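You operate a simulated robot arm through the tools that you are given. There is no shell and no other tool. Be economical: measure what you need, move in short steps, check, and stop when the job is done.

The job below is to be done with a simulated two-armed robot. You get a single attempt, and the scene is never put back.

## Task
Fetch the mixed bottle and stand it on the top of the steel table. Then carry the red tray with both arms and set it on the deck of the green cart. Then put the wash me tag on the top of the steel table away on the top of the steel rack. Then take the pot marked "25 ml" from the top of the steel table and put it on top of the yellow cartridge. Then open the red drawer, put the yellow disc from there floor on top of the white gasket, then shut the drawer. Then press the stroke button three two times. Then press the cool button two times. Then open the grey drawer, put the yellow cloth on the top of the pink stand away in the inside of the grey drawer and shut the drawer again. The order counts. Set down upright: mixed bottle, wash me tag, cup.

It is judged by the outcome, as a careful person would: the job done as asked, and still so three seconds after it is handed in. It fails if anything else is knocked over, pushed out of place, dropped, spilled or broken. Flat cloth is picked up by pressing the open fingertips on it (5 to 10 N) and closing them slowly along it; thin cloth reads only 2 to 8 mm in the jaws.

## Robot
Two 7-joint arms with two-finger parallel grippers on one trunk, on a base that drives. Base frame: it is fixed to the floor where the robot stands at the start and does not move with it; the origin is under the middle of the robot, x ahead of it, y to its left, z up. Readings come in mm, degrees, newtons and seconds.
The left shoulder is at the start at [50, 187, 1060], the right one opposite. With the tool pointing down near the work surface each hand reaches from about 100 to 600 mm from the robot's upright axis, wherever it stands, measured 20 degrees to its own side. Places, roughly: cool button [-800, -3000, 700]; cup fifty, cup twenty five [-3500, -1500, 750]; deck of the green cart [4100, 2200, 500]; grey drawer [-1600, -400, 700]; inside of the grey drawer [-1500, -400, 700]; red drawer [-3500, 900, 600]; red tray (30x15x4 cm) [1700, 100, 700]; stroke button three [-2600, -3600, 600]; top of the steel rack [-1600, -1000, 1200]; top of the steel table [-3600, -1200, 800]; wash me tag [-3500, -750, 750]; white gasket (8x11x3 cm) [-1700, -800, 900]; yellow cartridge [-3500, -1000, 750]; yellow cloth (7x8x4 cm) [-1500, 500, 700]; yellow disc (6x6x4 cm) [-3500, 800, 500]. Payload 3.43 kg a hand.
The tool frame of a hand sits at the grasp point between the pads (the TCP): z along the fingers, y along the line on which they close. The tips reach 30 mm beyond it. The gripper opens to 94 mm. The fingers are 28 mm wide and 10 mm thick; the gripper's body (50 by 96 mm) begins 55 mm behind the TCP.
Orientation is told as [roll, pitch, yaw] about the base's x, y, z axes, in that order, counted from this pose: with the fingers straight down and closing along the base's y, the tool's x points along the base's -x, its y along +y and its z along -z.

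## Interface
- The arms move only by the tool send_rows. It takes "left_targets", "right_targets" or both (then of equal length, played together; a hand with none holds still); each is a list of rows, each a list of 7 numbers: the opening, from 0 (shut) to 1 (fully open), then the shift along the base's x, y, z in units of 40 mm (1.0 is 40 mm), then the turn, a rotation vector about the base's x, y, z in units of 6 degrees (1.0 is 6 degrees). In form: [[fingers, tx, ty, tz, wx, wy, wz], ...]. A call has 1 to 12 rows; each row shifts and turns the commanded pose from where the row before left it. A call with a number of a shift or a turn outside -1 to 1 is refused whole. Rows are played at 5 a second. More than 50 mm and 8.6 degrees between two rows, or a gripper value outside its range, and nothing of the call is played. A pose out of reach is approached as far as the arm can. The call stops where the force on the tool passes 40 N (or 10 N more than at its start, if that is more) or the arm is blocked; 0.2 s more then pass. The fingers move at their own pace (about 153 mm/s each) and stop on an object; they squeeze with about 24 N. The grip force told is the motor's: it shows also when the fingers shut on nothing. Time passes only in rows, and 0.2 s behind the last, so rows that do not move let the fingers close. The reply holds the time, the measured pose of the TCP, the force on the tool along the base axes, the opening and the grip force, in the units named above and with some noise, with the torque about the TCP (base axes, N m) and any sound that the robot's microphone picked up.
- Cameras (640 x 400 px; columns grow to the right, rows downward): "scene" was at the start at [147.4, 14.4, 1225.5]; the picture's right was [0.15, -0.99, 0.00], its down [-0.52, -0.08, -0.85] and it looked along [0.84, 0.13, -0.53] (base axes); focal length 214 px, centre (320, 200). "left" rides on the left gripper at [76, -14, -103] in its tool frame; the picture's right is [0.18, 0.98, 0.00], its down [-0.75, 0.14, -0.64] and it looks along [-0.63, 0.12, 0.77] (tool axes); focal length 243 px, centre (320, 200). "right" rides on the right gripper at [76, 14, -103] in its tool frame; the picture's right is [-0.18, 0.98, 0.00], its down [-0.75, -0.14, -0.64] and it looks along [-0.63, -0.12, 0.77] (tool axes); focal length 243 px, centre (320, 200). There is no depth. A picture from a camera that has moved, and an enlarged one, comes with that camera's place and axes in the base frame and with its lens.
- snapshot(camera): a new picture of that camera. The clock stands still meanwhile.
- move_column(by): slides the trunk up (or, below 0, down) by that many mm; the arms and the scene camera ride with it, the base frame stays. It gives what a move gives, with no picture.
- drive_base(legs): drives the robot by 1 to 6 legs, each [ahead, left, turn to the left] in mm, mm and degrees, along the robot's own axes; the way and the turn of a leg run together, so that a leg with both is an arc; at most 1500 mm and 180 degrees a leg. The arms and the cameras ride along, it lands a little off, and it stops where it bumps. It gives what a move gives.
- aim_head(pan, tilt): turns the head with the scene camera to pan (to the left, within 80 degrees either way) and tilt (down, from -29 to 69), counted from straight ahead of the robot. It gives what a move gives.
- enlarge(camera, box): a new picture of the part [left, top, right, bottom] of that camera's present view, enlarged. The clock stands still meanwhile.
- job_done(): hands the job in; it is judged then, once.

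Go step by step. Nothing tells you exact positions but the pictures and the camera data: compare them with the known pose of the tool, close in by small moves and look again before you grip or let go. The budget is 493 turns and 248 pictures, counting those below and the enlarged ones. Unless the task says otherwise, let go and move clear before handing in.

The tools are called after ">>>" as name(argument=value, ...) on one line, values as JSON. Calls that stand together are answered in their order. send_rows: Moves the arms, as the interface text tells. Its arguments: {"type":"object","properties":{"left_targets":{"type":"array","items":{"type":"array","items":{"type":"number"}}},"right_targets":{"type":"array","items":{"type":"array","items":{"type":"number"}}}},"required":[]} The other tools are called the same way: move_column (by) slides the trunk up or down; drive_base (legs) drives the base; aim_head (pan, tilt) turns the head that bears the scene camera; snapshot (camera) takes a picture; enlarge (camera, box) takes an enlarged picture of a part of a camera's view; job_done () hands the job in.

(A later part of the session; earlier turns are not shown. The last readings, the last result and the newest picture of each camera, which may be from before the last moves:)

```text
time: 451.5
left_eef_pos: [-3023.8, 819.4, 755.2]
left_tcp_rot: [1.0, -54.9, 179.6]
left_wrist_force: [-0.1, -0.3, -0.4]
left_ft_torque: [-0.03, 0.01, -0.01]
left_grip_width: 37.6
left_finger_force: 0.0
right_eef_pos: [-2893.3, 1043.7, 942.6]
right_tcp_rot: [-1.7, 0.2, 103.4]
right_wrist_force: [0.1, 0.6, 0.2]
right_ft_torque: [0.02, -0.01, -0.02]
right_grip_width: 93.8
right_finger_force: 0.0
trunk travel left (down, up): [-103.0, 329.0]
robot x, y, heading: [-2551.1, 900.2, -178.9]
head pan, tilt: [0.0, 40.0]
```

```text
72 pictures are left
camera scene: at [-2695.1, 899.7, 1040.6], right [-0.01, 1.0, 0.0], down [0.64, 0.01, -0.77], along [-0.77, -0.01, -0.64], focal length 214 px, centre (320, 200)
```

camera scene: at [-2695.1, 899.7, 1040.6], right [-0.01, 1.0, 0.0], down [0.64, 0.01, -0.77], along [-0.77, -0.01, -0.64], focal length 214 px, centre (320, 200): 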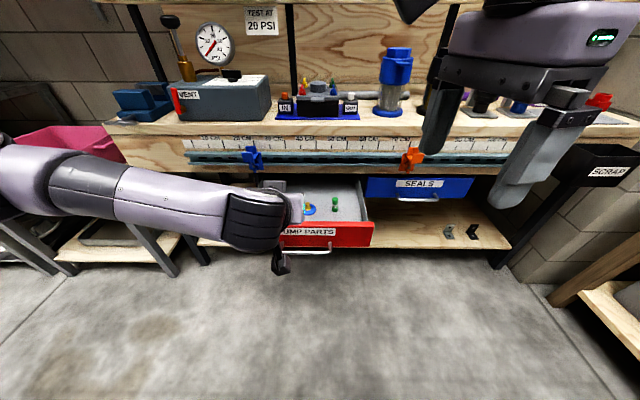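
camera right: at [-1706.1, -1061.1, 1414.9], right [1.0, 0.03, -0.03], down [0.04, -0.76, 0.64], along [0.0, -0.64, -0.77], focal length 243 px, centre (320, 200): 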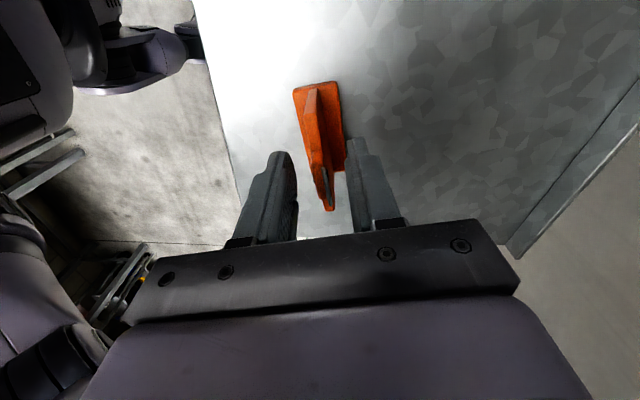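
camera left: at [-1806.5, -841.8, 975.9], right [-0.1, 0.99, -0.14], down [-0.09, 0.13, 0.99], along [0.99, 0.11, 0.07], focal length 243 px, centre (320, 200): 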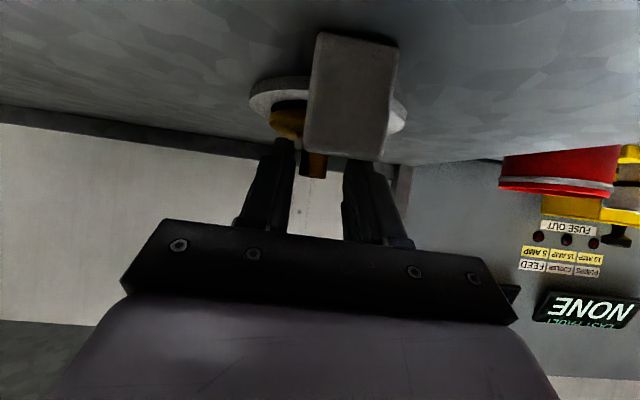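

I bring the closed left hand down in front of the drawer face.

>>> send_rows(left_targets=[[0, 0.7, 0.3, 0, 0, 0, 0], [0, 0.7, 0.3, -0.3, 0, 0, 0], [0, 0, 0.2, -0.8, 0, 0, 0], [0, 0, 0, -0.8, 0, 0, 0], [0, 0, 0, -0.8, 0, 0, 0], [0, 0, 0, -0.8, 0, 0, 0], [0, 0, 0, -0.6, 0, 0, 0]])

>>> snapshot(camera="left")

```text
time: 453.1
left_eef_pos: [-2968.4, 851.8, 591.6]
left_tcp_rot: [1.0, -54.8, 179.6]
left_wrist_force: [-0.5, 0.0, -0.1]
left_ft_torque: [0.02, -0.02, 0.01]
left_grip_width: 0.0
left_finger_force: 24.0
right_eef_pos: [-2893.3, 1045.5, 942.8]
right_tcp_rot: [-1.7, 0.2, 103.3]
right_wrist_force: [0.1, 0.4, -0.1]
right_ft_torque: [0.01, 0.01, 0.05]
right_grip_width: 94.1
right_finger_force: 0.0
trunk travel left (down, up): [-103.0, 329.0]
robot x, y, heading: [-2557.3, 901.7, -179.3]
head pan, tilt: [0.0, 40.0]
```

```text
71 pictures are left
camera left: at [-2839.9, 867.1, 586.3], right [0.11, -0.98, -0.14], down [0.09, -0.13, 0.99], along [-0.99, -0.12, 0.08], focal length 243 px, centre (320, 200)
```

left: 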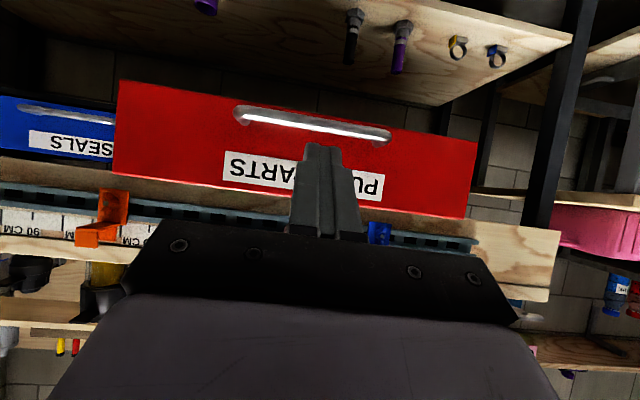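

I push the drawer shut with the base.

>>> drive_base(legs=[[330, 0, 0]])

>>> drive_base(legs=[[40, 0, 0]])

>>> snapshot(camera="scene")

```text
time: 455.2
left_eef_pos: [-3298.1, 845.1, 592.1]
left_tcp_rot: [1.0, -54.9, 179.7]
left_wrist_force: [0.6, -0.8, -0.6]
left_ft_torque: [-0.01, -0.03, 0.0]
left_grip_width: 0.0
left_finger_force: 24.2
right_eef_pos: [-3222.0, 1038.1, 942.9]
right_tcp_rot: [-1.7, 0.2, 103.5]
right_wrist_force: [0.5, -0.1, -0.1]
right_ft_torque: [-0.03, -0.02, 0.02]
right_grip_width: 94.0
right_finger_force: 0.1
trunk travel left (down, up): [-103.0, 329.0]
robot x, y, heading: [-2884.5, 894.1, -179.1]
head pan, tilt: [0.0, 40.0]
```

```text
time: 456.1
left_eef_pos: [-3305.1, 847.6, 589.9]
left_tcp_rot: [1.0, -53.7, 178.8]
left_wrist_force: [1.3, -0.8, 0.2]
left_ft_torque: [0.03, 0.01, -0.01]
left_grip_width: 0.2
left_finger_force: 23.7
right_eef_pos: [-3239.2, 1038.1, 942.1]
right_tcp_rot: [-1.8, 0.4, 103.5]
right_wrist_force: [-0.6, 0.9, -0.5]
right_ft_torque: [-0.02, 0.02, 0.01]
right_grip_width: 94.0
right_finger_force: 0.0
trunk travel left (down, up): [-103.0, 329.0]
robot x, y, heading: [-2896.5, 891.4, -178.9]
head pan, tilt: [0.0, 40.0]
stopped in leg 1: the force on the tool passed its limit (the readings are from after the stop); the commanded pose is now the measured one
```

```text
70 pictures are left
camera scene: at [-3040.3, 894.0, 1040.4], right [-0.02, 1.0, 0.0], down [0.64, 0.01, -0.77], along [-0.77, -0.01, -0.64], focal length 214 px, centre (320, 200)
```

scene: 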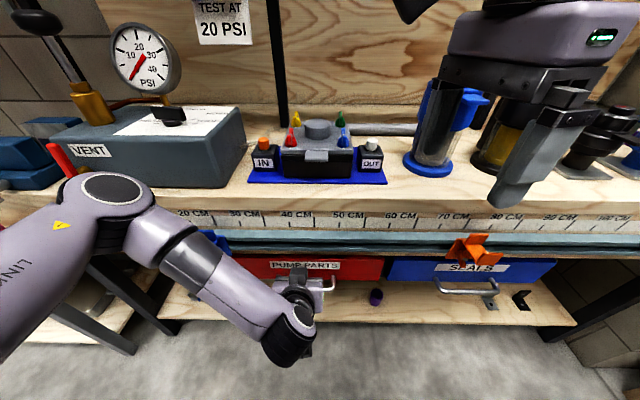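

The red drawer is flush again. I back off, raise the hands, and head down the aisle towards the stroke buttons (-2600,-3600).

>>> drive_base(legs=[[-340, 0, 0]])

>>> send_rows(left_targets=[[0, 0.3, 0, 1, 0, 0, 0], [0, 0.3, 0, 1, 0, 0, 0], [0, 0.3, 0, 1, 0, 0, 0], [0, 0.3, 0, 1, 0, 0, 0]])

>>> drive_base(legs=[[0, 1400, -1], [0, 1400, 0], [0, 300, 90]])

>>> aim_head(pan=0, tilt=20)

>>> snapshot(camera="scene")

```text
time: 458.3
left_eef_pos: [-2964.2, 854.1, 589.3]
left_tcp_rot: [1.0, -53.6, 179.0]
left_wrist_force: [-0.1, -0.1, 0.0]
left_ft_torque: [0.02, 0.01, 0.0]
left_grip_width: 0.3
left_finger_force: 24.6
right_eef_pos: [-2897.6, 1044.1, 944.4]
right_tcp_rot: [-1.7, 0.3, 103.5]
right_wrist_force: [-0.8, -0.2, 0.0]
right_ft_torque: [-0.01, 0.01, 0.02]
right_grip_width: 94.0
right_finger_force: 0.1
trunk travel left (down, up): [-103.0, 329.0]
robot x, y, heading: [-2554.8, 902.7, -178.9]
head pan, tilt: [0.0, 40.0]
```

```text
time: 459.3
left_eef_pos: [-2915.6, 853.8, 749.8]
left_tcp_rot: [1.2, -53.6, 179.0]
left_wrist_force: [-0.2, -0.1, -0.8]
left_ft_torque: [-0.02, 0.0, -0.02]
left_grip_width: 0.2
left_finger_force: 24.4
right_eef_pos: [-2896.7, 1045.1, 942.2]
right_tcp_rot: [-1.8, 0.3, 103.6]
right_wrist_force: [0.6, -0.8, 0.2]
right_ft_torque: [0.03, -0.03, -0.01]
right_grip_width: 93.7
right_finger_force: 0.1
trunk travel left (down, up): [-103.0, 329.0]
robot x, y, heading: [-2560.9, 901.8, -178.8]
head pan, tilt: [0.0, 40.0]
```

```text
time: 476.6
left_eef_pos: [-2325.4, -2438.0, 749.2]
left_tcp_rot: [0.9, -53.7, -92.9]
left_wrist_force: [0.4, 0.9, 0.4]
left_ft_torque: [0.02, -0.01, 0.0]
left_grip_width: 0.0
left_finger_force: 24.1
right_eef_pos: [-2513.5, -2413.3, 942.7]
right_tcp_rot: [-1.8, 0.3, -168.5]
right_wrist_force: [-1.2, 0.5, 0.0]
right_ft_torque: [0.01, -0.02, 0.03]
right_grip_width: 94.1
right_finger_force: 0.1
trunk travel left (down, up): [-103.0, 329.0]
robot x, y, heading: [-2358.2, -2080.6, -91.2]
head pan, tilt: [0.0, 40.0]
cut short: leg 3
```

```text
time: 477.4
left_eef_pos: [-2323.9, -2439.1, 750.2]
left_tcp_rot: [1.0, -53.6, -93.0]
left_wrist_force: [0.0, 0.1, -0.7]
left_ft_torque: [0.01, -0.02, -0.02]
left_grip_width: 0.2
left_finger_force: 23.5
right_eef_pos: [-2512.3, -2413.8, 941.9]
right_tcp_rot: [-1.8, 0.3, -168.4]
right_wrist_force: [0.5, 0.3, 0.0]
right_ft_torque: [0.03, -0.01, -0.02]
right_grip_width: 94.1
right_finger_force: 0.0
trunk travel left (down, up): [-103.0, 329.0]
robot x, y, heading: [-2359.6, -2076.4, -91.2]
head pan, tilt: [0.0, 20.0]
```

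```text
69 pictures are left
camera scene: at [-2361.5, -2228.6, 1071.9], right [-1.0, 0.02, 0.0], down [0.01, 0.34, -0.94], along [-0.02, -0.94, -0.34], focal length 214 px, centre (320, 200)
```

scene: 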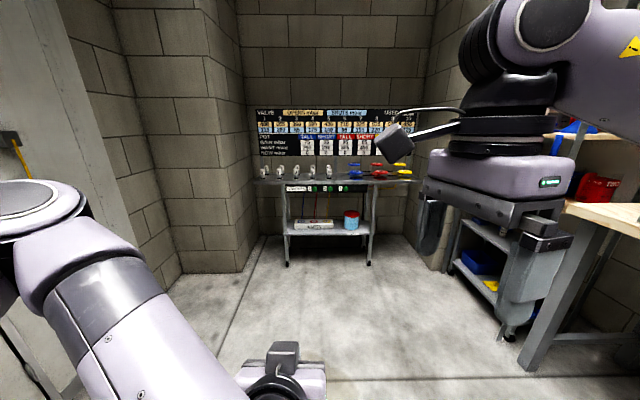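

I see a trolley with a row of green-lit buttons at the far wall. I drive closer and zoom in.

>>> drive_base(legs=[[650, -60, 1.2]])

>>> aim_head(pan=0, tilt=30)

>>> enlarge(camera="scene", box=[200, 120, 440, 270])

```text
time: 481.1
left_eef_pos: [-2378.3, -3093.4, 750.2]
left_tcp_rot: [1.0, -53.6, -91.6]
left_wrist_force: [0.3, 0.1, 0.0]
left_ft_torque: [0.02, -0.02, -0.05]
left_grip_width: 0.2
left_finger_force: 24.1
right_eef_pos: [-2568.8, -3073.1, 943.0]
right_tcp_rot: [-1.8, 0.2, -167.0]
right_wrist_force: [0.6, 0.4, -0.8]
right_ft_torque: [-0.02, 0.0, -0.01]
right_grip_width: 94.2
right_finger_force: 0.0
trunk travel left (down, up): [-103.0, 329.0]
robot x, y, heading: [-2423.0, -2734.1, -89.7]
head pan, tilt: [0.0, 20.0]
```

```text
time: 481.8
left_eef_pos: [-2378.8, -3093.6, 749.6]
left_tcp_rot: [1.0, -53.6, -91.6]
left_wrist_force: [0.5, -0.8, -0.7]
left_ft_torque: [-0.01, -0.03, 0.01]
left_grip_width: 0.2
left_finger_force: 24.0
right_eef_pos: [-2568.1, -3074.0, 943.3]
right_tcp_rot: [-1.9, 0.2, -167.1]
right_wrist_force: [0.7, 0.2, -0.1]
right_ft_torque: [0.02, -0.02, -0.02]
right_grip_width: 94.0
right_finger_force: 0.0
trunk travel left (down, up): [-103.0, 329.0]
robot x, y, heading: [-2422.3, -2733.9, -89.6]
head pan, tilt: [0.0, 30.0]
```

```text
2.67 times, centred on (320, 195) of scene
camera zoom: at [-2420.8, -2882.4, 1055.9], right [-1.0, -0.01, 0.0], down [0.0, 0.5, -0.87], along [0.01, -0.87, -0.5], focal length 572 px, centre (320, 213)
```

zoom: 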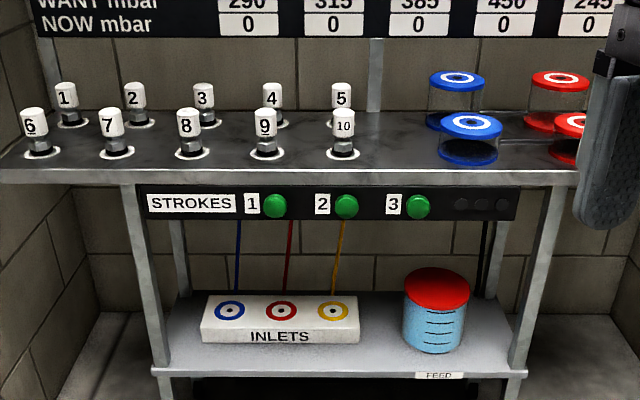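

Stroke button 3 (green) is on the panel under the trolley's front edge. I shift the base right, lower the trunk and turn the left hand horizontal, fingers closed.

>>> drive_base(legs=[[0, -190, 0]])

>>> move_column(by=-80)

>>> send_rows(left_targets=[[0, 0, 0, 0, -1, 0, 0], [0, 0, 0, 0, -1, 0, 0], [0, 0, 0, 0, -1, 0, 0], [0, 0, 0, 0, -1, 0, 0], [0, 0, 0, 0, -1, 0, 0]])

>>> snapshot(camera="left")

>>> snapshot(camera="scene")

```text
time: 483.4
left_eef_pos: [-2569.2, -3095.5, 750.7]
left_tcp_rot: [1.0, -53.6, -91.6]
left_wrist_force: [-1.5, -0.1, 0.5]
left_ft_torque: [0.02, -0.01, -0.04]
left_grip_width: 0.0
left_finger_force: 23.9
right_eef_pos: [-2760.2, -3076.6, 943.1]
right_tcp_rot: [-1.9, 0.2, -166.9]
right_wrist_force: [0.2, 0.4, 0.7]
right_ft_torque: [0.0, 0.02, 0.0]
right_grip_width: 93.7
right_finger_force: 0.0
trunk travel left (down, up): [-103.0, 329.0]
robot x, y, heading: [-2614.9, -2737.8, -89.5]
head pan, tilt: [0.0, 30.0]
```

```text
time: 484.5
left_eef_pos: [-2570.0, -3095.2, 670.0]
left_tcp_rot: [1.0, -53.7, -91.5]
left_wrist_force: [-0.5, 0.0, -0.6]
left_ft_torque: [-0.01, -0.01, 0.0]
left_grip_width: 0.0
left_finger_force: 24.2
right_eef_pos: [-2759.3, -3075.1, 862.8]
right_tcp_rot: [-1.8, 0.3, -166.8]
right_wrist_force: [-0.7, 0.0, 0.7]
right_ft_torque: [0.02, -0.02, -0.01]
right_grip_width: 94.0
right_finger_force: 0.0
trunk travel left (down, up): [-23.0, 409.0]
robot x, y, heading: [-2611.2, -2734.8, -89.4]
head pan, tilt: [0.0, 30.0]
```

```text
time: 485.7
left_eef_pos: [-2567.2, -3101.2, 672.5]
left_tcp_rot: [4.7, -84.2, -94.0]
left_wrist_force: [0.6, -0.4, -0.7]
left_ft_torque: [0.03, -0.01, 0.05]
left_grip_width: 0.0
left_finger_force: 23.6
right_eef_pos: [-2758.3, -3075.8, 862.5]
right_tcp_rot: [-1.8, 0.3, -166.9]
right_wrist_force: [0.3, -0.1, 0.3]
right_ft_torque: [0.04, 0.02, 0.01]
right_grip_width: 93.9
right_finger_force: 0.2
trunk travel left (down, up): [-23.0, 409.0]
robot x, y, heading: [-2614.9, -2737.1, -89.6]
head pan, tilt: [0.0, 30.0]
```

```text
67 pictures are left
camera left: at [-2580.9, -2990.4, 605.2], right [0.98, 0.03, -0.18], down [0.13, 0.57, 0.81], along [0.12, -0.82, 0.55], focal length 243 px, centre (320, 200)
```

left: 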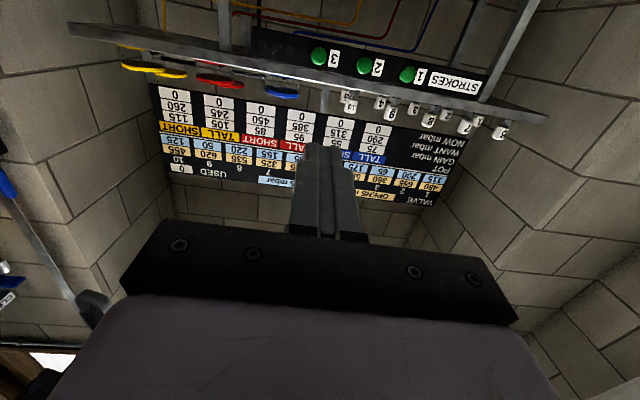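

```text
66 pictures are left
camera scene: at [-2611.8, -2884.0, 975.9], right [-1.0, -0.01, 0.0], down [0.0, 0.5, -0.87], along [0.01, -0.87, -0.5], focal length 214 px, centre (320, 200)
```

scene: 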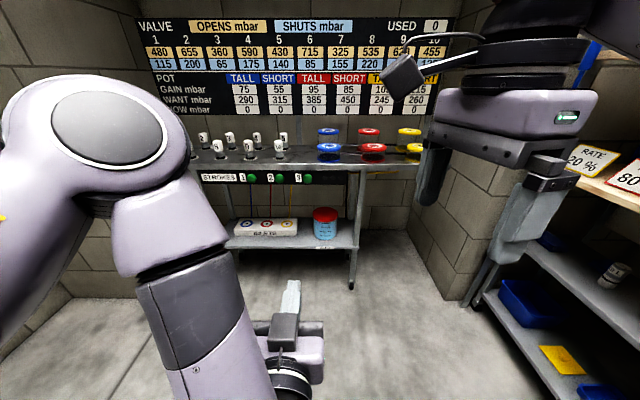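

Button 3 is at ≈(-2559,-3626,645). I align the hand and drive up close.

>>> send_rows(left_targets=[[0, 0.25, 0, -0.3, 0, 0, 0], [0, 0, 0, -0.3, 0, 0, 0]])

>>> drive_base(legs=[[440, 0, 0]])

>>> snapshot(camera="left")

>>> enlarge(camera="scene", box=[220, 150, 460, 300])

```text
time: 486.3
left_eef_pos: [-2555.8, -3098.9, 649.8]
left_tcp_rot: [0.2, -84.2, -89.5]
left_wrist_force: [0.4, 0.4, 0.1]
left_ft_torque: [0.02, 0.0, 0.01]
left_grip_width: 0.2
left_finger_force: 23.8
right_eef_pos: [-2759.5, -3075.6, 862.3]
right_tcp_rot: [-1.8, 0.2, -166.9]
right_wrist_force: [-0.7, -0.9, -0.2]
right_ft_torque: [0.0, -0.01, 0.01]
right_grip_width: 93.8
right_finger_force: 0.1
trunk travel left (down, up): [-23.0, 409.0]
robot x, y, heading: [-2611.6, -2740.2, -89.3]
head pan, tilt: [0.0, 30.0]
```

```text
time: 489.0
left_eef_pos: [-2551.8, -3541.1, 647.4]
left_tcp_rot: [3.5, -83.8, -92.6]
left_wrist_force: [-0.7, 0.7, 0.7]
left_ft_torque: [0.01, 0.03, -0.01]
left_grip_width: 0.1
left_finger_force: 23.8
right_eef_pos: [-2754.5, -3517.7, 863.3]
right_tcp_rot: [-1.9, 0.3, -166.9]
right_wrist_force: [-0.3, -0.2, 0.2]
right_ft_torque: [-0.01, -0.01, -0.01]
right_grip_width: 94.1
right_finger_force: 0.1
trunk travel left (down, up): [-23.0, 409.0]
robot x, y, heading: [-2608.9, -3176.7, -89.3]
head pan, tilt: [0.0, 30.0]
```

```text
65 pictures are left
camera left: at [-2564.9, -3431.3, 580.9], right [0.98, 0.04, -0.18], down [0.13, 0.56, 0.82], along [0.13, -0.83, 0.55], focal length 243 px, centre (320, 200)
```

left: 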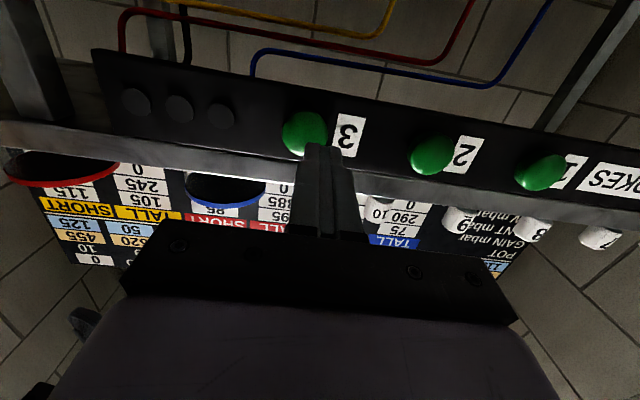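

```text
2.67 times, centred on (340, 225) of scene
camera zoom: at [-2607.7, -3325.7, 975.9], right [-1.0, -0.01, 0.0], down [0.0, 0.5, -0.87], along [0.01, -0.87, -0.5], focal length 572 px, centre (267, 133)
```

zoom: 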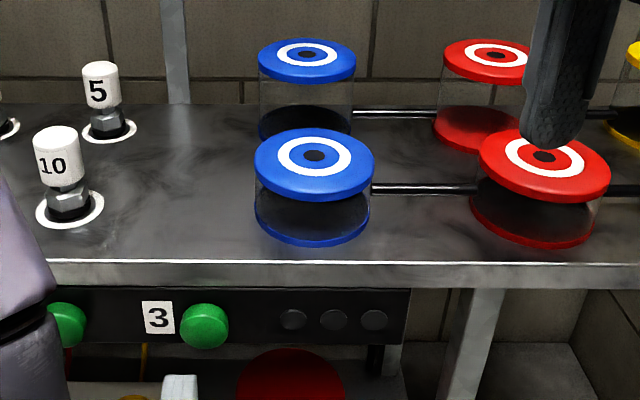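

Button 3 face ≈(-2558,-3617,645). I align 5 mm and press forward carefully.

>>> send_rows(left_targets=[[0, -0.13, -0.3, 0, 0, 0, 0], [0, 0, -0.4, 0.02, 0, 0, 0]])

>>> send_rows(left_targets=[[0, 0, -0.15, 0, 0, 0, 0], [0, 0, -0.15, 0, 0, 0, 0]])

>>> send_rows(left_targets=[[0, 0, -0.15, 0, 0, 0, 0]])

```text
time: 489.6
left_eef_pos: [-2551.4, -3571.8, 646.6]
left_tcp_rot: [1.2, -83.2, -89.4]
left_wrist_force: [0.2, -0.2, 0.4]
left_ft_torque: [0.04, -0.01, 0.01]
left_grip_width: 0.0
left_finger_force: 23.8
right_eef_pos: [-2753.5, -3518.1, 863.3]
right_tcp_rot: [-1.7, 0.3, -166.9]
right_wrist_force: [-0.1, -0.3, 0.0]
right_ft_torque: [0.0, -0.06, 0.02]
right_grip_width: 93.8
right_finger_force: 0.1
trunk travel left (down, up): [-23.0, 409.0]
robot x, y, heading: [-2607.9, -3178.7, -89.5]
head pan, tilt: [0.0, 30.0]
```

```text
time: 490.2
left_eef_pos: [-2551.4, -3583.1, 646.2]
left_tcp_rot: [0.4, -83.1, -88.7]
left_wrist_force: [1.0, 2.9, -2.0]
left_ft_torque: [0.0, 0.03, 0.0]
left_grip_width: 0.0
left_finger_force: 24.1
right_eef_pos: [-2754.0, -3517.8, 862.9]
right_tcp_rot: [-1.8, 0.3, -166.9]
right_wrist_force: [0.3, -1.0, -0.1]
right_ft_torque: [0.02, -0.03, -0.01]
right_grip_width: 94.2
right_finger_force: 0.1
trunk travel left (down, up): [-23.0, 409.0]
robot x, y, heading: [-2609.4, -3179.0, -89.1]
head pan, tilt: [0.0, 30.0]
heard: click
```

```text
time: 490.6
left_eef_pos: [-2551.2, -3587.7, 645.7]
left_tcp_rot: [0.4, -83.0, -88.8]
left_wrist_force: [3.7, 20.5, 0.5]
left_ft_torque: [-0.24, 0.01, 0.04]
left_grip_width: 0.0
left_finger_force: 24.2
right_eef_pos: [-2753.8, -3516.4, 863.6]
right_tcp_rot: [-1.6, 0.3, -166.8]
right_wrist_force: [-0.2, -0.2, -0.1]
right_ft_torque: [-0.03, 0.01, 0.02]
right_grip_width: 94.3
right_finger_force: 0.1
trunk travel left (down, up): [-23.0, 409.0]
robot x, y, heading: [-2605.6, -3178.4, -89.2]
head pan, tilt: [0.0, 30.0]
```

A click: one press. I withdraw 30 mm and press a second time.

>>> send_rows(left_targets=[[0, 0, 0.5, 0, 0, 0, 0], [0, 0, 0.3, 0, 0, 0, 0], [0, 0, 0, 0, 0, 0, 0]])

>>> send_rows(left_targets=[[0, 0, -0.3, 0, 0, 0, 0], [0, 0, -0.3, 0, 0, 0, 0], [0, 0, -0.17, 0, 0, 0, 0]])

```text
time: 491.4
left_eef_pos: [-2540.1, -3563.6, 650.2]
left_tcp_rot: [-10.1, -82.9, -75.8]
left_wrist_force: [0.0, 0.9, 0.1]
left_ft_torque: [0.01, -0.01, 0.0]
left_grip_width: 0.0
left_finger_force: 23.9
right_eef_pos: [-2754.8, -3517.8, 863.2]
right_tcp_rot: [-1.9, 0.2, -166.9]
right_wrist_force: [-0.4, 0.9, -0.6]
right_ft_torque: [-0.01, 0.0, 0.01]
right_grip_width: 94.0
right_finger_force: 0.0
trunk travel left (down, up): [-23.0, 409.0]
robot x, y, heading: [-2609.6, -3179.1, -89.6]
head pan, tilt: [0.0, 30.0]
```

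```text
time: 492.2
left_eef_pos: [-2543.8, -3590.6, 647.3]
left_tcp_rot: [-6.5, -82.6, -80.2]
left_wrist_force: [6.0, 22.5, 0.3]
left_ft_torque: [-0.14, 0.01, -0.05]
left_grip_width: 0.1
left_finger_force: 24.1
right_eef_pos: [-2753.8, -3516.7, 862.6]
right_tcp_rot: [-1.7, 0.2, -166.7]
right_wrist_force: [0.1, -0.3, -0.7]
right_ft_torque: [0.03, 0.01, 0.01]
right_grip_width: 93.9
right_finger_force: 0.1
trunk travel left (down, up): [-23.0, 409.0]
robot x, y, heading: [-2610.1, -3178.9, -89.4]
head pan, tilt: [0.0, 30.0]
heard: click
```

Second click — both presses done. Next the cool button, likely on the white cooler inside the trailer (-800,-3000). I back out along the aisle with heading kept.

>>> drive_base(legs=[[-300, 0, 0]])

>>> send_rows(left_targets=[[0, 0, 0, 0.9, 0, 0, 0], [0, 0, 0, 0.9, 0, 0, 0], [0, 0, 0, 0.9, 0, 0, 0]])

>>> move_column(by=150)

>>> drive_base(legs=[[-1400, 0, 0], [-1400, 0, 0], [-1330, 0, 0]])

```text
time: 494.2
left_eef_pos: [-2546.6, -3293.3, 651.0]
left_tcp_rot: [-9.7, -83.3, -76.9]
left_wrist_force: [-0.3, 0.1, -0.4]
left_ft_torque: [0.03, 0.01, 0.02]
left_grip_width: 0.0
left_finger_force: 23.9
right_eef_pos: [-2757.6, -3218.7, 862.5]
right_tcp_rot: [-1.8, 0.3, -166.9]
right_wrist_force: [0.6, 1.3, 0.4]
right_ft_torque: [-0.01, 0.02, 0.04]
right_grip_width: 94.0
right_finger_force: 0.0
trunk travel left (down, up): [-23.0, 409.0]
robot x, y, heading: [-2609.8, -2875.3, -89.6]
head pan, tilt: [0.0, 30.0]
```

```text
time: 495.1
left_eef_pos: [-2546.3, -3295.6, 759.0]
left_tcp_rot: [-9.5, -83.1, -77.1]
left_wrist_force: [-0.5, -0.1, 0.1]
left_ft_torque: [0.01, -0.02, 0.0]
left_grip_width: 0.3
left_finger_force: 23.9
right_eef_pos: [-2757.7, -3219.4, 863.0]
right_tcp_rot: [-1.8, 0.3, -166.9]
right_wrist_force: [-0.1, 0.2, 0.3]
right_ft_torque: [-0.01, -0.01, -0.01]
right_grip_width: 94.1
right_finger_force: 0.1
trunk travel left (down, up): [-23.0, 409.0]
robot x, y, heading: [-2612.9, -2880.8, -89.5]
head pan, tilt: [0.0, 30.0]
```

```text
time: 496.8
left_eef_pos: [-2545.6, -3296.0, 909.6]
left_tcp_rot: [-9.6, -83.2, -76.9]
left_wrist_force: [0.0, -0.1, 0.4]
left_ft_torque: [-0.01, 0.02, -0.01]
left_grip_width: 0.1
left_finger_force: 24.1
right_eef_pos: [-2757.5, -3218.2, 1012.9]
right_tcp_rot: [-1.9, 0.2, -167.0]
right_wrist_force: [0.5, 0.2, -1.0]
right_ft_torque: [0.03, 0.0, 0.01]
right_grip_width: 93.9
right_finger_force: 0.0
trunk travel left (down, up): [-173.0, 259.0]
robot x, y, heading: [-2610.6, -2881.8, -89.6]
head pan, tilt: [0.0, 30.0]
```

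```text
time: 516.6
left_eef_pos: [-2593.8, 838.7, 909.8]
left_tcp_rot: [-9.8, -83.1, -76.8]
left_wrist_force: [-0.4, -0.8, -0.3]
left_ft_torque: [0.0, 0.03, -0.02]
left_grip_width: 0.0
left_finger_force: 23.8
right_eef_pos: [-2805.5, 916.5, 1012.5]
right_tcp_rot: [-1.9, 0.3, -166.9]
right_wrist_force: [0.6, 0.7, 0.1]
right_ft_torque: [-0.04, -0.02, 0.01]
right_grip_width: 94.2
right_finger_force: 0.0
trunk travel left (down, up): [-173.0, 259.0]
robot x, y, heading: [-2659.9, 1256.7, -89.5]
head pan, tilt: [0.0, 30.0]
```

>>> drive_base(legs=[[-110, 0, 0], [0, 1400, 0], [0, 1080, 0]])

>>> aim_head(pan=0, tilt=25)

>>> snapshot(camera="scene")

```text
time: 529.6
left_eef_pos: [-114.6, 947.4, 908.7]
left_tcp_rot: [-9.6, -83.2, -77.4]
left_wrist_force: [1.0, -0.2, 0.5]
left_ft_torque: [0.02, -0.01, -0.02]
left_grip_width: 0.0
left_finger_force: 24.0
right_eef_pos: [-324.5, 1026.3, 1013.0]
right_tcp_rot: [-1.9, 0.3, -167.5]
right_wrist_force: [0.4, 0.1, 0.2]
right_ft_torque: [0.01, 0.0, -0.02]
right_grip_width: 94.0
right_finger_force: 0.1
trunk travel left (down, up): [-173.0, 259.0]
robot x, y, heading: [-174.8, 1365.6, -89.8]
head pan, tilt: [0.0, 30.0]
```

```text
time: 530.3
left_eef_pos: [-114.0, 947.5, 909.4]
left_tcp_rot: [-9.8, -83.2, -77.4]
left_wrist_force: [-0.1, 0.1, 0.0]
left_ft_torque: [0.0, 0.04, -0.03]
left_grip_width: 0.2
left_finger_force: 23.6
right_eef_pos: [-324.7, 1028.0, 1013.3]
right_tcp_rot: [-1.8, 0.4, -167.5]
right_wrist_force: [-0.3, 1.0, 0.7]
right_ft_torque: [0.0, -0.02, -0.02]
right_grip_width: 93.9
right_finger_force: 0.0
trunk travel left (down, up): [-173.0, 259.0]
robot x, y, heading: [-172.6, 1367.2, -90.2]
head pan, tilt: [0.0, 25.0]
```

```text
63 pictures are left
camera scene: at [-175.4, 1216.0, 1133.8], right [-1.0, 0.0, 0.0], down [0.0, 0.42, -0.91], along [0.0, -0.91, -0.42], focal length 214 px, centre (320, 200)
```

scene: 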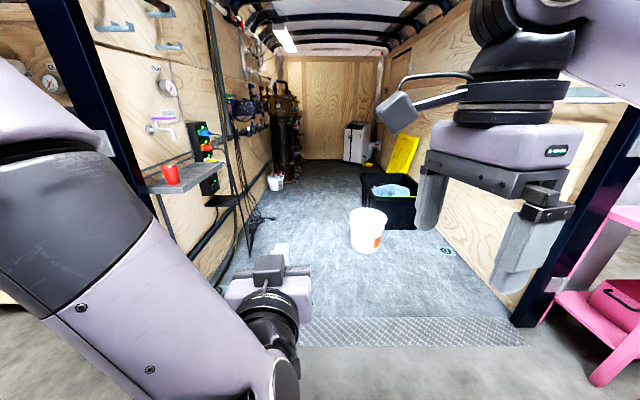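

The trailer lies ahead: cooler at the far right, a white bucket and a black box on the right side. I check how far the left elbow sticks out.

>>> aim_head(pan=55, tilt=25)

>>> snapshot(camera="scene")

```text
time: 531.5
left_eef_pos: [-114.5, 947.8, 908.2]
left_tcp_rot: [-9.8, -83.1, -77.5]
left_wrist_force: [0.2, -0.6, 0.1]
left_ft_torque: [-0.01, 0.02, 0.0]
left_grip_width: 0.0
left_finger_force: 23.5
right_eef_pos: [-324.5, 1027.5, 1012.6]
right_tcp_rot: [-1.8, 0.3, -167.5]
right_wrist_force: [0.3, -0.3, -0.6]
right_ft_torque: [0.04, 0.01, -0.03]
right_grip_width: 94.3
right_finger_force: 0.1
trunk travel left (down, up): [-173.0, 259.0]
robot x, y, heading: [-177.7, 1362.9, -90.0]
head pan, tilt: [55.0, 25.0]
```

```text
62 pictures are left
camera scene: at [-99.9, 1255.2, 1133.8], right [-0.57, -0.82, 0.0], down [-0.35, 0.24, -0.91], along [0.74, -0.52, -0.42], focal length 214 px, centre (320, 200)
```

scene: 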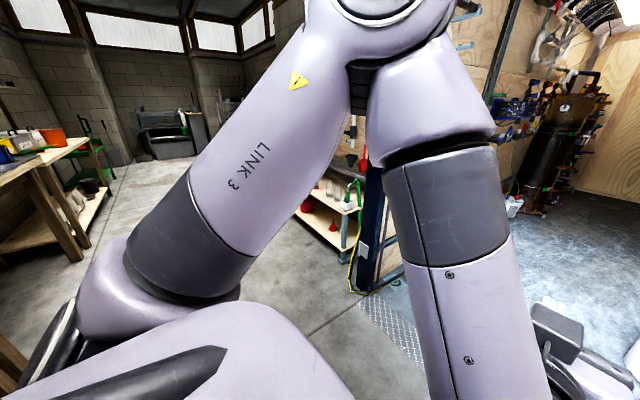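

The left elbow is high and only ~300 mm out, so there's room. I drive down the trailer along x≈-50.

>>> aim_head(pan=-10, tilt=25)

>>> drive_base(legs=[[0, 120, 0], [1300, 0, 0], [1000, 0, 0]])

>>> snapshot(camera="scene")

```text
time: 532.9
left_eef_pos: [-114.1, 947.1, 910.0]
left_tcp_rot: [-9.6, -83.2, -77.4]
left_wrist_force: [0.3, -0.5, 0.1]
left_ft_torque: [0.04, -0.02, -0.05]
left_grip_width: 0.0
left_finger_force: 24.1
right_eef_pos: [-324.3, 1027.7, 1013.3]
right_tcp_rot: [-1.8, 0.3, -167.5]
right_wrist_force: [0.7, 0.1, -0.4]
right_ft_torque: [0.02, 0.01, 0.01]
right_grip_width: 94.1
right_finger_force: 0.0
trunk travel left (down, up): [-173.0, 259.0]
robot x, y, heading: [-176.2, 1367.0, -89.7]
head pan, tilt: [-10.0, 25.0]
```

```text
time: 545.0
left_eef_pos: [-2.3, -1349.2, 909.8]
left_tcp_rot: [-9.7, -83.2, -77.3]
left_wrist_force: [-0.3, -0.5, -1.1]
left_ft_torque: [0.01, 0.0, -0.01]
left_grip_width: 0.1
left_finger_force: 24.3
right_eef_pos: [-213.0, -1270.9, 1012.5]
right_tcp_rot: [-1.8, 0.3, -167.4]
right_wrist_force: [-0.8, 0.1, 0.7]
right_ft_torque: [-0.02, 0.02, 0.04]
right_grip_width: 93.9
right_finger_force: 0.1
trunk travel left (down, up): [-173.0, 259.0]
robot x, y, heading: [-63.6, -930.6, -90.0]
head pan, tilt: [-10.0, 25.0]
```

```text
61 pictures are left
camera scene: at [-79.7, -1080.0, 1133.8], right [-0.98, 0.17, 0.0], down [0.07, 0.42, -0.91], along [-0.16, -0.89, -0.42], focal length 214 px, centre (320, 200)
```

scene: 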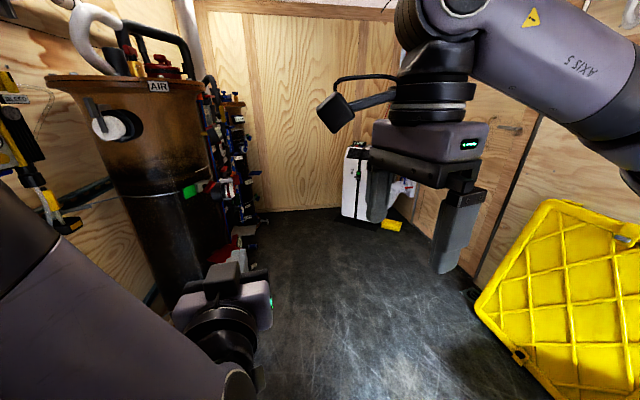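

The cooler is ahead right, the boiler left. I shift right and continue.

>>> drive_base(legs=[[0, -260, 0], [850, 0, 0]])

>>> enlarge(camera="scene", box=[300, 100, 460, 300])

```text
time: 546.8
left_eef_pos: [-241.8, -1349.1, 910.7]
left_tcp_rot: [-10.2, -83.1, -76.8]
left_wrist_force: [0.2, 0.7, -0.5]
left_ft_torque: [0.0, 0.03, -0.02]
left_grip_width: 0.0
left_finger_force: 24.7
right_eef_pos: [-451.6, -1271.3, 1012.0]
right_tcp_rot: [-1.8, 0.3, -167.5]
right_wrist_force: [0.1, -0.6, -0.2]
right_ft_torque: [0.02, 0.06, 0.0]
right_grip_width: 94.0
right_finger_force: 0.1
trunk travel left (down, up): [-173.0, 259.0]
robot x, y, heading: [-305.4, -931.1, -90.0]
head pan, tilt: [-10.0, 25.0]
stopped in leg 1: the robot was blocked; the commanded pose is now the measured one
```

```text
2.00 times, centred on (380, 200) of scene
camera zoom: at [-320.1, -1080.2, 1133.9], right [-0.99, 0.17, 0.0], down [0.07, 0.42, -0.91], along [-0.16, -0.89, -0.42], focal length 429 px, centre (200, 200)
```

zoom: 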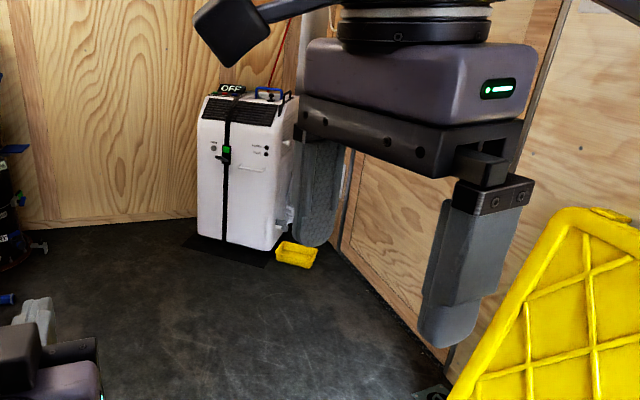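

The base touched the black box; I move 40 mm left, then ahead.

>>> drive_base(legs=[[0, 45, 0], [900, 0, 0]])

>>> snapshot(camera="scene")

```text
time: 552.0
left_eef_pos: [-198.4, -2251.9, 909.1]
left_tcp_rot: [-9.9, -83.2, -77.3]
left_wrist_force: [-0.1, -0.4, 0.2]
left_ft_torque: [0.01, 0.02, 0.02]
left_grip_width: 0.1
left_finger_force: 23.5
right_eef_pos: [-408.4, -2172.4, 1012.3]
right_tcp_rot: [-1.7, 0.3, -167.4]
right_wrist_force: [-0.3, 0.1, -0.2]
right_ft_torque: [0.02, -0.01, -0.02]
right_grip_width: 93.8
right_finger_force: 0.0
trunk travel left (down, up): [-173.0, 259.0]
robot x, y, heading: [-260.5, -1831.6, -90.2]
head pan, tilt: [-10.0, 25.0]
```

```text
59 pictures are left
camera scene: at [-275.6, -1982.5, 1133.8], right [-0.98, 0.17, 0.0], down [0.07, 0.42, -0.91], along [-0.16, -0.89, -0.42], focal length 214 px, centre (320, 200)
```

scene: 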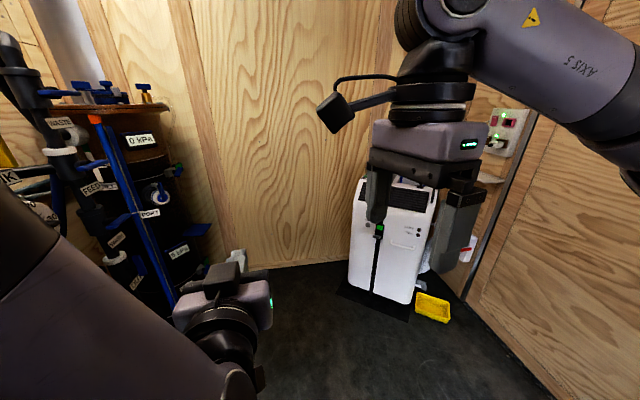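

>>> enlarge(camera="scene", box=[340, 170, 460, 310])

>>> enlarge(camera="scene", box=[460, 95, 560, 195])

```text
2.86 times, centred on (400, 240) of scene
camera zoom: at [-275.6, -1982.5, 1133.8], right [-0.98, 0.17, 0.0], down [0.07, 0.42, -0.91], along [-0.16, -0.89, -0.42], focal length 613 px, centre (91, 86)
```

zoom: 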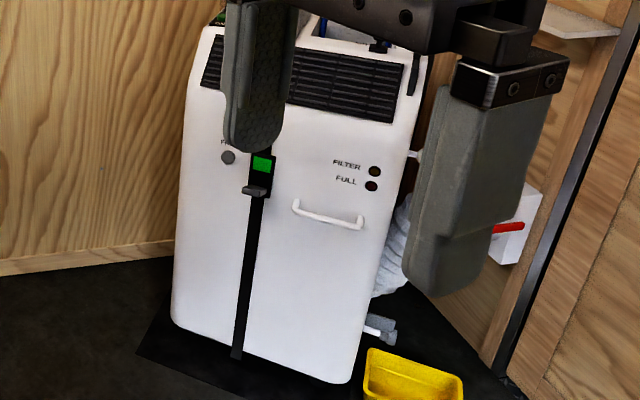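

```text
4.00 times, centred on (510, 145) of scene
camera zoom: at [-275.6, -1982.5, 1133.8], right [-0.98, 0.17, 0.0], down [0.07, 0.42, -0.91], along [-0.16, -0.89, -0.42], focal length 858 px, centre (-440, 420)
```

zoom: 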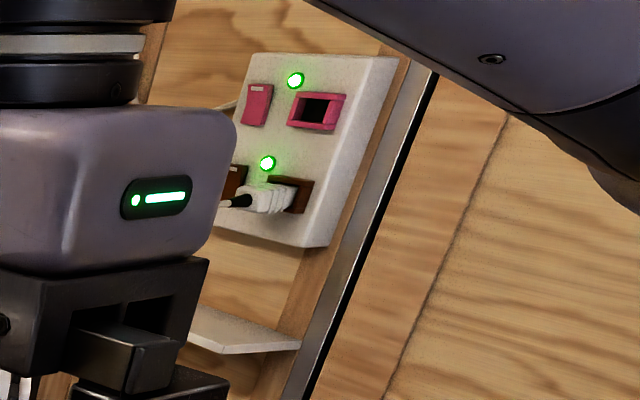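

The cooler's top panel is hidden by the right hand. I move that hand up and aside, raise the trunk and come closer.

>>> send_rows(right_targets=[[1, -0.8, 0.5, 0.6, 0, 0, 0], [1, -0.8, 0.5, 0.6, 0, 0, 0], [1, -0.8, 0.5, 0.6, 0, 0, 0], [1, -0.8, 0.3, 0.6, 0, 0, 0]])

>>> move_column(by=150)

>>> drive_base(legs=[[350, -100, 0]])

>>> aim_head(pan=-15, tilt=40)

>>> snapshot(camera="scene")

```text
time: 553.0
left_eef_pos: [-197.9, -2251.8, 910.1]
left_tcp_rot: [-9.9, -83.2, -77.3]
left_wrist_force: [0.2, -0.5, -0.5]
left_ft_torque: [-0.01, 0.01, -0.03]
left_grip_width: 0.1
left_finger_force: 24.3
right_eef_pos: [-534.8, -2103.6, 1106.1]
right_tcp_rot: [-1.8, 0.5, -167.4]
right_wrist_force: [1.3, -1.0, -0.4]
right_ft_torque: [0.01, 0.03, -0.02]
right_grip_width: 94.0
right_finger_force: 0.0
right hand out of reach, approached as far as the arm can: row 4
trunk travel left (down, up): [-173.0, 259.0]
robot x, y, heading: [-261.1, -1838.4, -89.8]
head pan, tilt: [-10.0, 25.0]
```

```text
time: 554.8
left_eef_pos: [-198.2, -2252.2, 1058.8]
left_tcp_rot: [-10.0, -83.2, -77.3]
left_wrist_force: [-0.9, -0.3, 0.3]
left_ft_torque: [0.05, -0.01, 0.01]
left_grip_width: 0.0
left_finger_force: 23.8
right_eef_pos: [-534.0, -2104.1, 1255.6]
right_tcp_rot: [-1.8, 0.3, -167.5]
right_wrist_force: [-0.4, 0.1, -0.4]
right_ft_torque: [-0.02, 0.04, -0.02]
right_grip_width: 94.0
right_finger_force: 0.1
trunk travel left (down, up): [-323.0, 109.0]
robot x, y, heading: [-261.7, -1835.6, -90.0]
head pan, tilt: [-10.0, 25.0]
```

```text
time: 557.1
left_eef_pos: [-298.9, -2597.8, 1059.8]
left_tcp_rot: [-9.9, -83.2, -77.5]
left_wrist_force: [-0.1, -0.3, -0.2]
left_ft_torque: [-0.01, -0.05, 0.0]
left_grip_width: 0.0
left_finger_force: 23.8
right_eef_pos: [-635.8, -2448.9, 1254.5]
right_tcp_rot: [-1.9, 0.3, -167.7]
right_wrist_force: [0.3, 0.1, -0.3]
right_ft_torque: [-0.02, 0.0, 0.02]
right_grip_width: 94.0
right_finger_force: 0.1
trunk travel left (down, up): [-323.0, 109.0]
robot x, y, heading: [-358.0, -2177.5, -90.2]
head pan, tilt: [-10.0, 25.0]
```

```text
time: 557.9
left_eef_pos: [-299.6, -2597.6, 1059.5]
left_tcp_rot: [-10.0, -83.2, -77.3]
left_wrist_force: [-0.1, 0.2, 0.1]
left_ft_torque: [0.01, 0.01, -0.01]
left_grip_width: 0.0
left_finger_force: 24.3
right_eef_pos: [-635.3, -2448.4, 1256.3]
right_tcp_rot: [-1.7, 0.3, -167.6]
right_wrist_force: [0.3, -0.7, 0.6]
right_ft_torque: [-0.02, -0.02, 0.01]
right_grip_width: 93.9
right_finger_force: 0.0
trunk travel left (down, up): [-323.0, 109.0]
robot x, y, heading: [-360.9, -2180.3, -90.4]
head pan, tilt: [-15.0, 40.0]
```

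```text
56 pictures are left
camera scene: at [-382.0, -2319.5, 1260.6], right [-0.97, 0.26, 0.0], down [0.17, 0.62, -0.77], along [-0.2, -0.74, -0.64], focal length 214 px, centre (320, 200)
```

scene: 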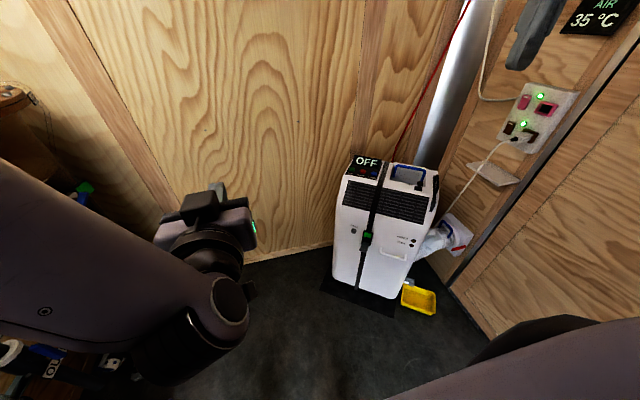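

>>> enlarge(camera="scene", box=[330, 140, 450, 260])

```text
3.33 times, centred on (390, 200) of scene
camera zoom: at [-382.0, -2319.5, 1260.6], right [-0.97, 0.26, 0.0], down [0.17, 0.62, -0.77], along [-0.2, -0.74, -0.64], focal length 715 px, centre (87, 200)
```

zoom: 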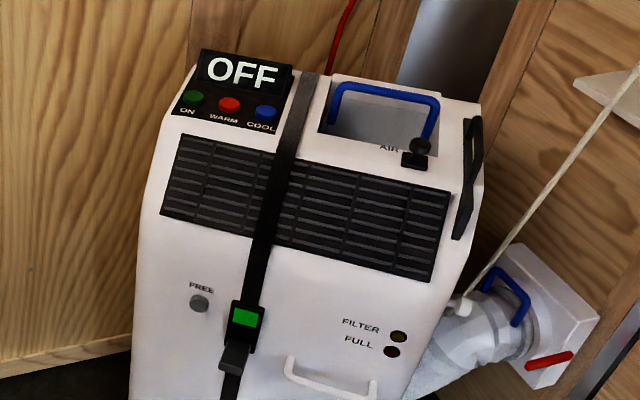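

The blue COOL button sits on the sloped panel at the cooler's top-left, ≈(-777,-2960,796). I'll use the left hand pointing down with the robot turned towards the cooler. First I turn the hand downward and rotate the base.

>>> drive_base(legs=[[0, 90, 0]])

>>> send_rows(left_targets=[[0, 0, 0, 0, 1, 0, 0], [0, 0, 0, 0, 1, 0, 0], [0, 0, 0, 0, 1, 0, 0], [0, 0, 0, 0, 1, 0, 0], [0, 0, 0, 0, 1, 0, 0], [0, 0, 0, 0, 1, 0, 0], [0, 0, 0, 0, 1, 0, 0], [0, 0, 0, 0, 1, 0, 0], [0, 0, 0, 0, 1, 0, 0], [0, 0, 0, 0, 1, 0, 0], [0, 0, 0, 0, 1, 0, 0], [0, 0, 0, 0, 1, 0, 0]])

>>> drive_base(legs=[[0, 0, -60]])

>>> aim_head(pan=20, tilt=35)

>>> snapshot(camera="scene")

```text
time: 559.0
left_eef_pos: [-208.5, -2598.0, 1059.5]
left_tcp_rot: [-10.3, -83.2, -77.0]
left_wrist_force: [0.2, -0.6, 0.1]
left_ft_torque: [0.0, -0.02, -0.02]
left_grip_width: 0.0
left_finger_force: 23.6
right_eef_pos: [-545.2, -2449.5, 1256.5]
right_tcp_rot: [-1.8, 0.3, -167.6]
right_wrist_force: [0.1, 0.4, 0.7]
right_ft_torque: [0.0, 0.02, 0.02]
right_grip_width: 94.0
right_finger_force: 0.1
trunk travel left (down, up): [-323.0, 109.0]
robot x, y, heading: [-270.5, -2178.9, -90.0]
head pan, tilt: [-15.0, 40.0]
```

```text
time: 561.6
left_eef_pos: [-210.1, -2596.7, 1059.7]
left_tcp_rot: [2.3, -11.3, -88.4]
left_wrist_force: [-1.0, -0.2, 0.6]
left_ft_torque: [0.02, 0.04, -0.01]
left_grip_width: 0.0
left_finger_force: 24.3
right_eef_pos: [-546.2, -2449.5, 1256.3]
right_tcp_rot: [-1.8, 0.3, -167.7]
right_wrist_force: [-0.9, 0.4, -1.1]
right_ft_torque: [-0.02, 0.0, 0.0]
right_grip_width: 94.3
right_finger_force: 0.1
trunk travel left (down, up): [-323.0, 109.0]
robot x, y, heading: [-270.9, -2181.3, -90.3]
head pan, tilt: [-15.0, 40.0]
```

```text
time: 564.6
left_eef_pos: [-598.6, -2444.4, 1059.1]
left_tcp_rot: [2.3, -11.3, -147.9]
left_wrist_force: [0.4, -0.1, 0.7]
left_ft_torque: [-0.03, 0.0, -0.01]
left_grip_width: 0.0
left_finger_force: 24.1
right_eef_pos: [-641.2, -2080.6, 1256.0]
right_tcp_rot: [-1.8, 0.3, 133.0]
right_wrist_force: [-0.5, -0.3, -0.2]
right_ft_torque: [0.02, 0.04, 0.0]
right_grip_width: 93.8
right_finger_force: 0.1
trunk travel left (down, up): [-323.0, 109.0]
robot x, y, heading: [-268.2, -2180.3, -149.7]
head pan, tilt: [-15.0, 40.0]
```

```text
time: 565.6
left_eef_pos: [-598.8, -2446.1, 1060.2]
left_tcp_rot: [2.3, -11.3, -147.8]
left_wrist_force: [-0.9, -0.6, -0.5]
left_ft_torque: [0.01, -0.02, 0.01]
left_grip_width: 0.0
left_finger_force: 24.4
right_eef_pos: [-642.5, -2080.2, 1256.6]
right_tcp_rot: [-1.7, 0.2, 133.1]
right_wrist_force: [0.1, -0.5, 0.3]
right_ft_torque: [-0.01, -0.01, 0.02]
right_grip_width: 94.0
right_finger_force: 0.0
trunk travel left (down, up): [-323.0, 109.0]
robot x, y, heading: [-268.5, -2177.5, -149.7]
head pan, tilt: [20.0, 35.0]
```

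```text
54 pictures are left
camera scene: at [-376.7, -2276.7, 1268.1], right [-0.77, 0.64, 0.0], down [0.37, 0.44, -0.82], along [-0.52, -0.63, -0.57], focal length 214 px, centre (320, 200)
```

scene: 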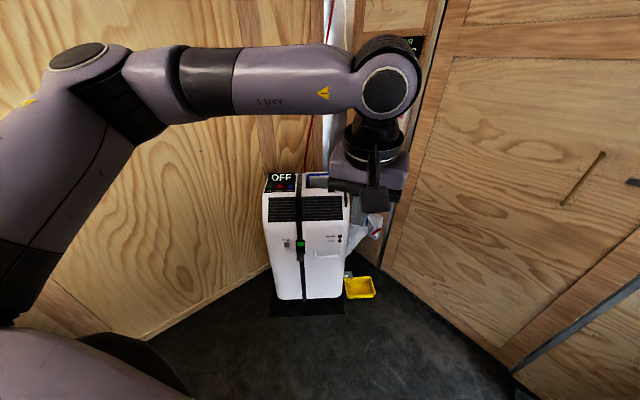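

I correct the heading by 8° and move diagonally towards the cooler.

>>> drive_base(legs=[[0, 0, 8], [359, 239, 0]])

>>> snapshot(camera="left")

>>> snapshot(camera="scene")

```text
time: 568.9
left_eef_pos: [-694.4, -2895.9, 1058.8]
left_tcp_rot: [2.3, -11.3, -140.1]
left_wrist_force: [0.1, 0.0, 0.0]
left_ft_torque: [-0.01, 0.0, -0.01]
left_grip_width: 0.3
left_finger_force: 24.0
right_eef_pos: [-785.7, -2540.7, 1256.4]
right_tcp_rot: [-1.8, 0.3, 140.8]
right_wrist_force: [0.3, -0.3, -0.1]
right_ft_torque: [-0.01, -0.02, -0.03]
right_grip_width: 93.8
right_finger_force: 0.0
trunk travel left (down, up): [-323.0, 109.0]
robot x, y, heading: [-406.1, -2585.9, -141.7]
head pan, tilt: [20.0, 35.0]
```

```text
53 pictures are left
camera left: at [-631.9, -2820.5, 1142.6], right [0.77, -0.63, 0.0], down [-0.39, -0.48, 0.78], along [-0.49, -0.61, -0.62], focal length 243 px, centre (320, 200)
```

left: 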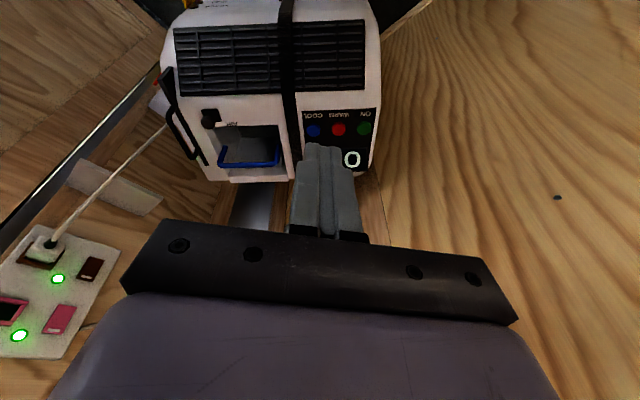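

```text
52 pictures are left
camera scene: at [-496.0, -2698.6, 1268.0], right [-0.85, 0.53, 0.0], down [0.3, 0.49, -0.82], along [-0.43, -0.7, -0.57], focal length 214 px, centre (320, 200)
```

scene: 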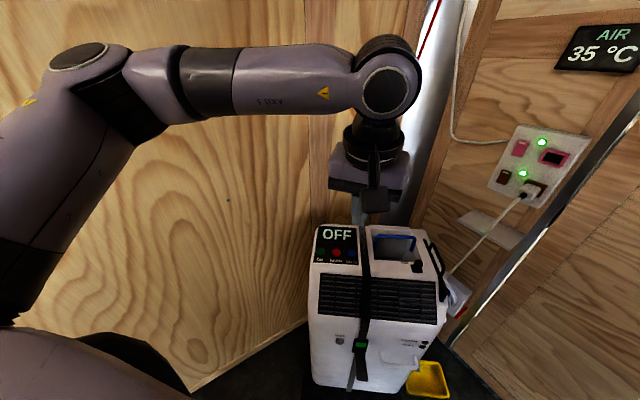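

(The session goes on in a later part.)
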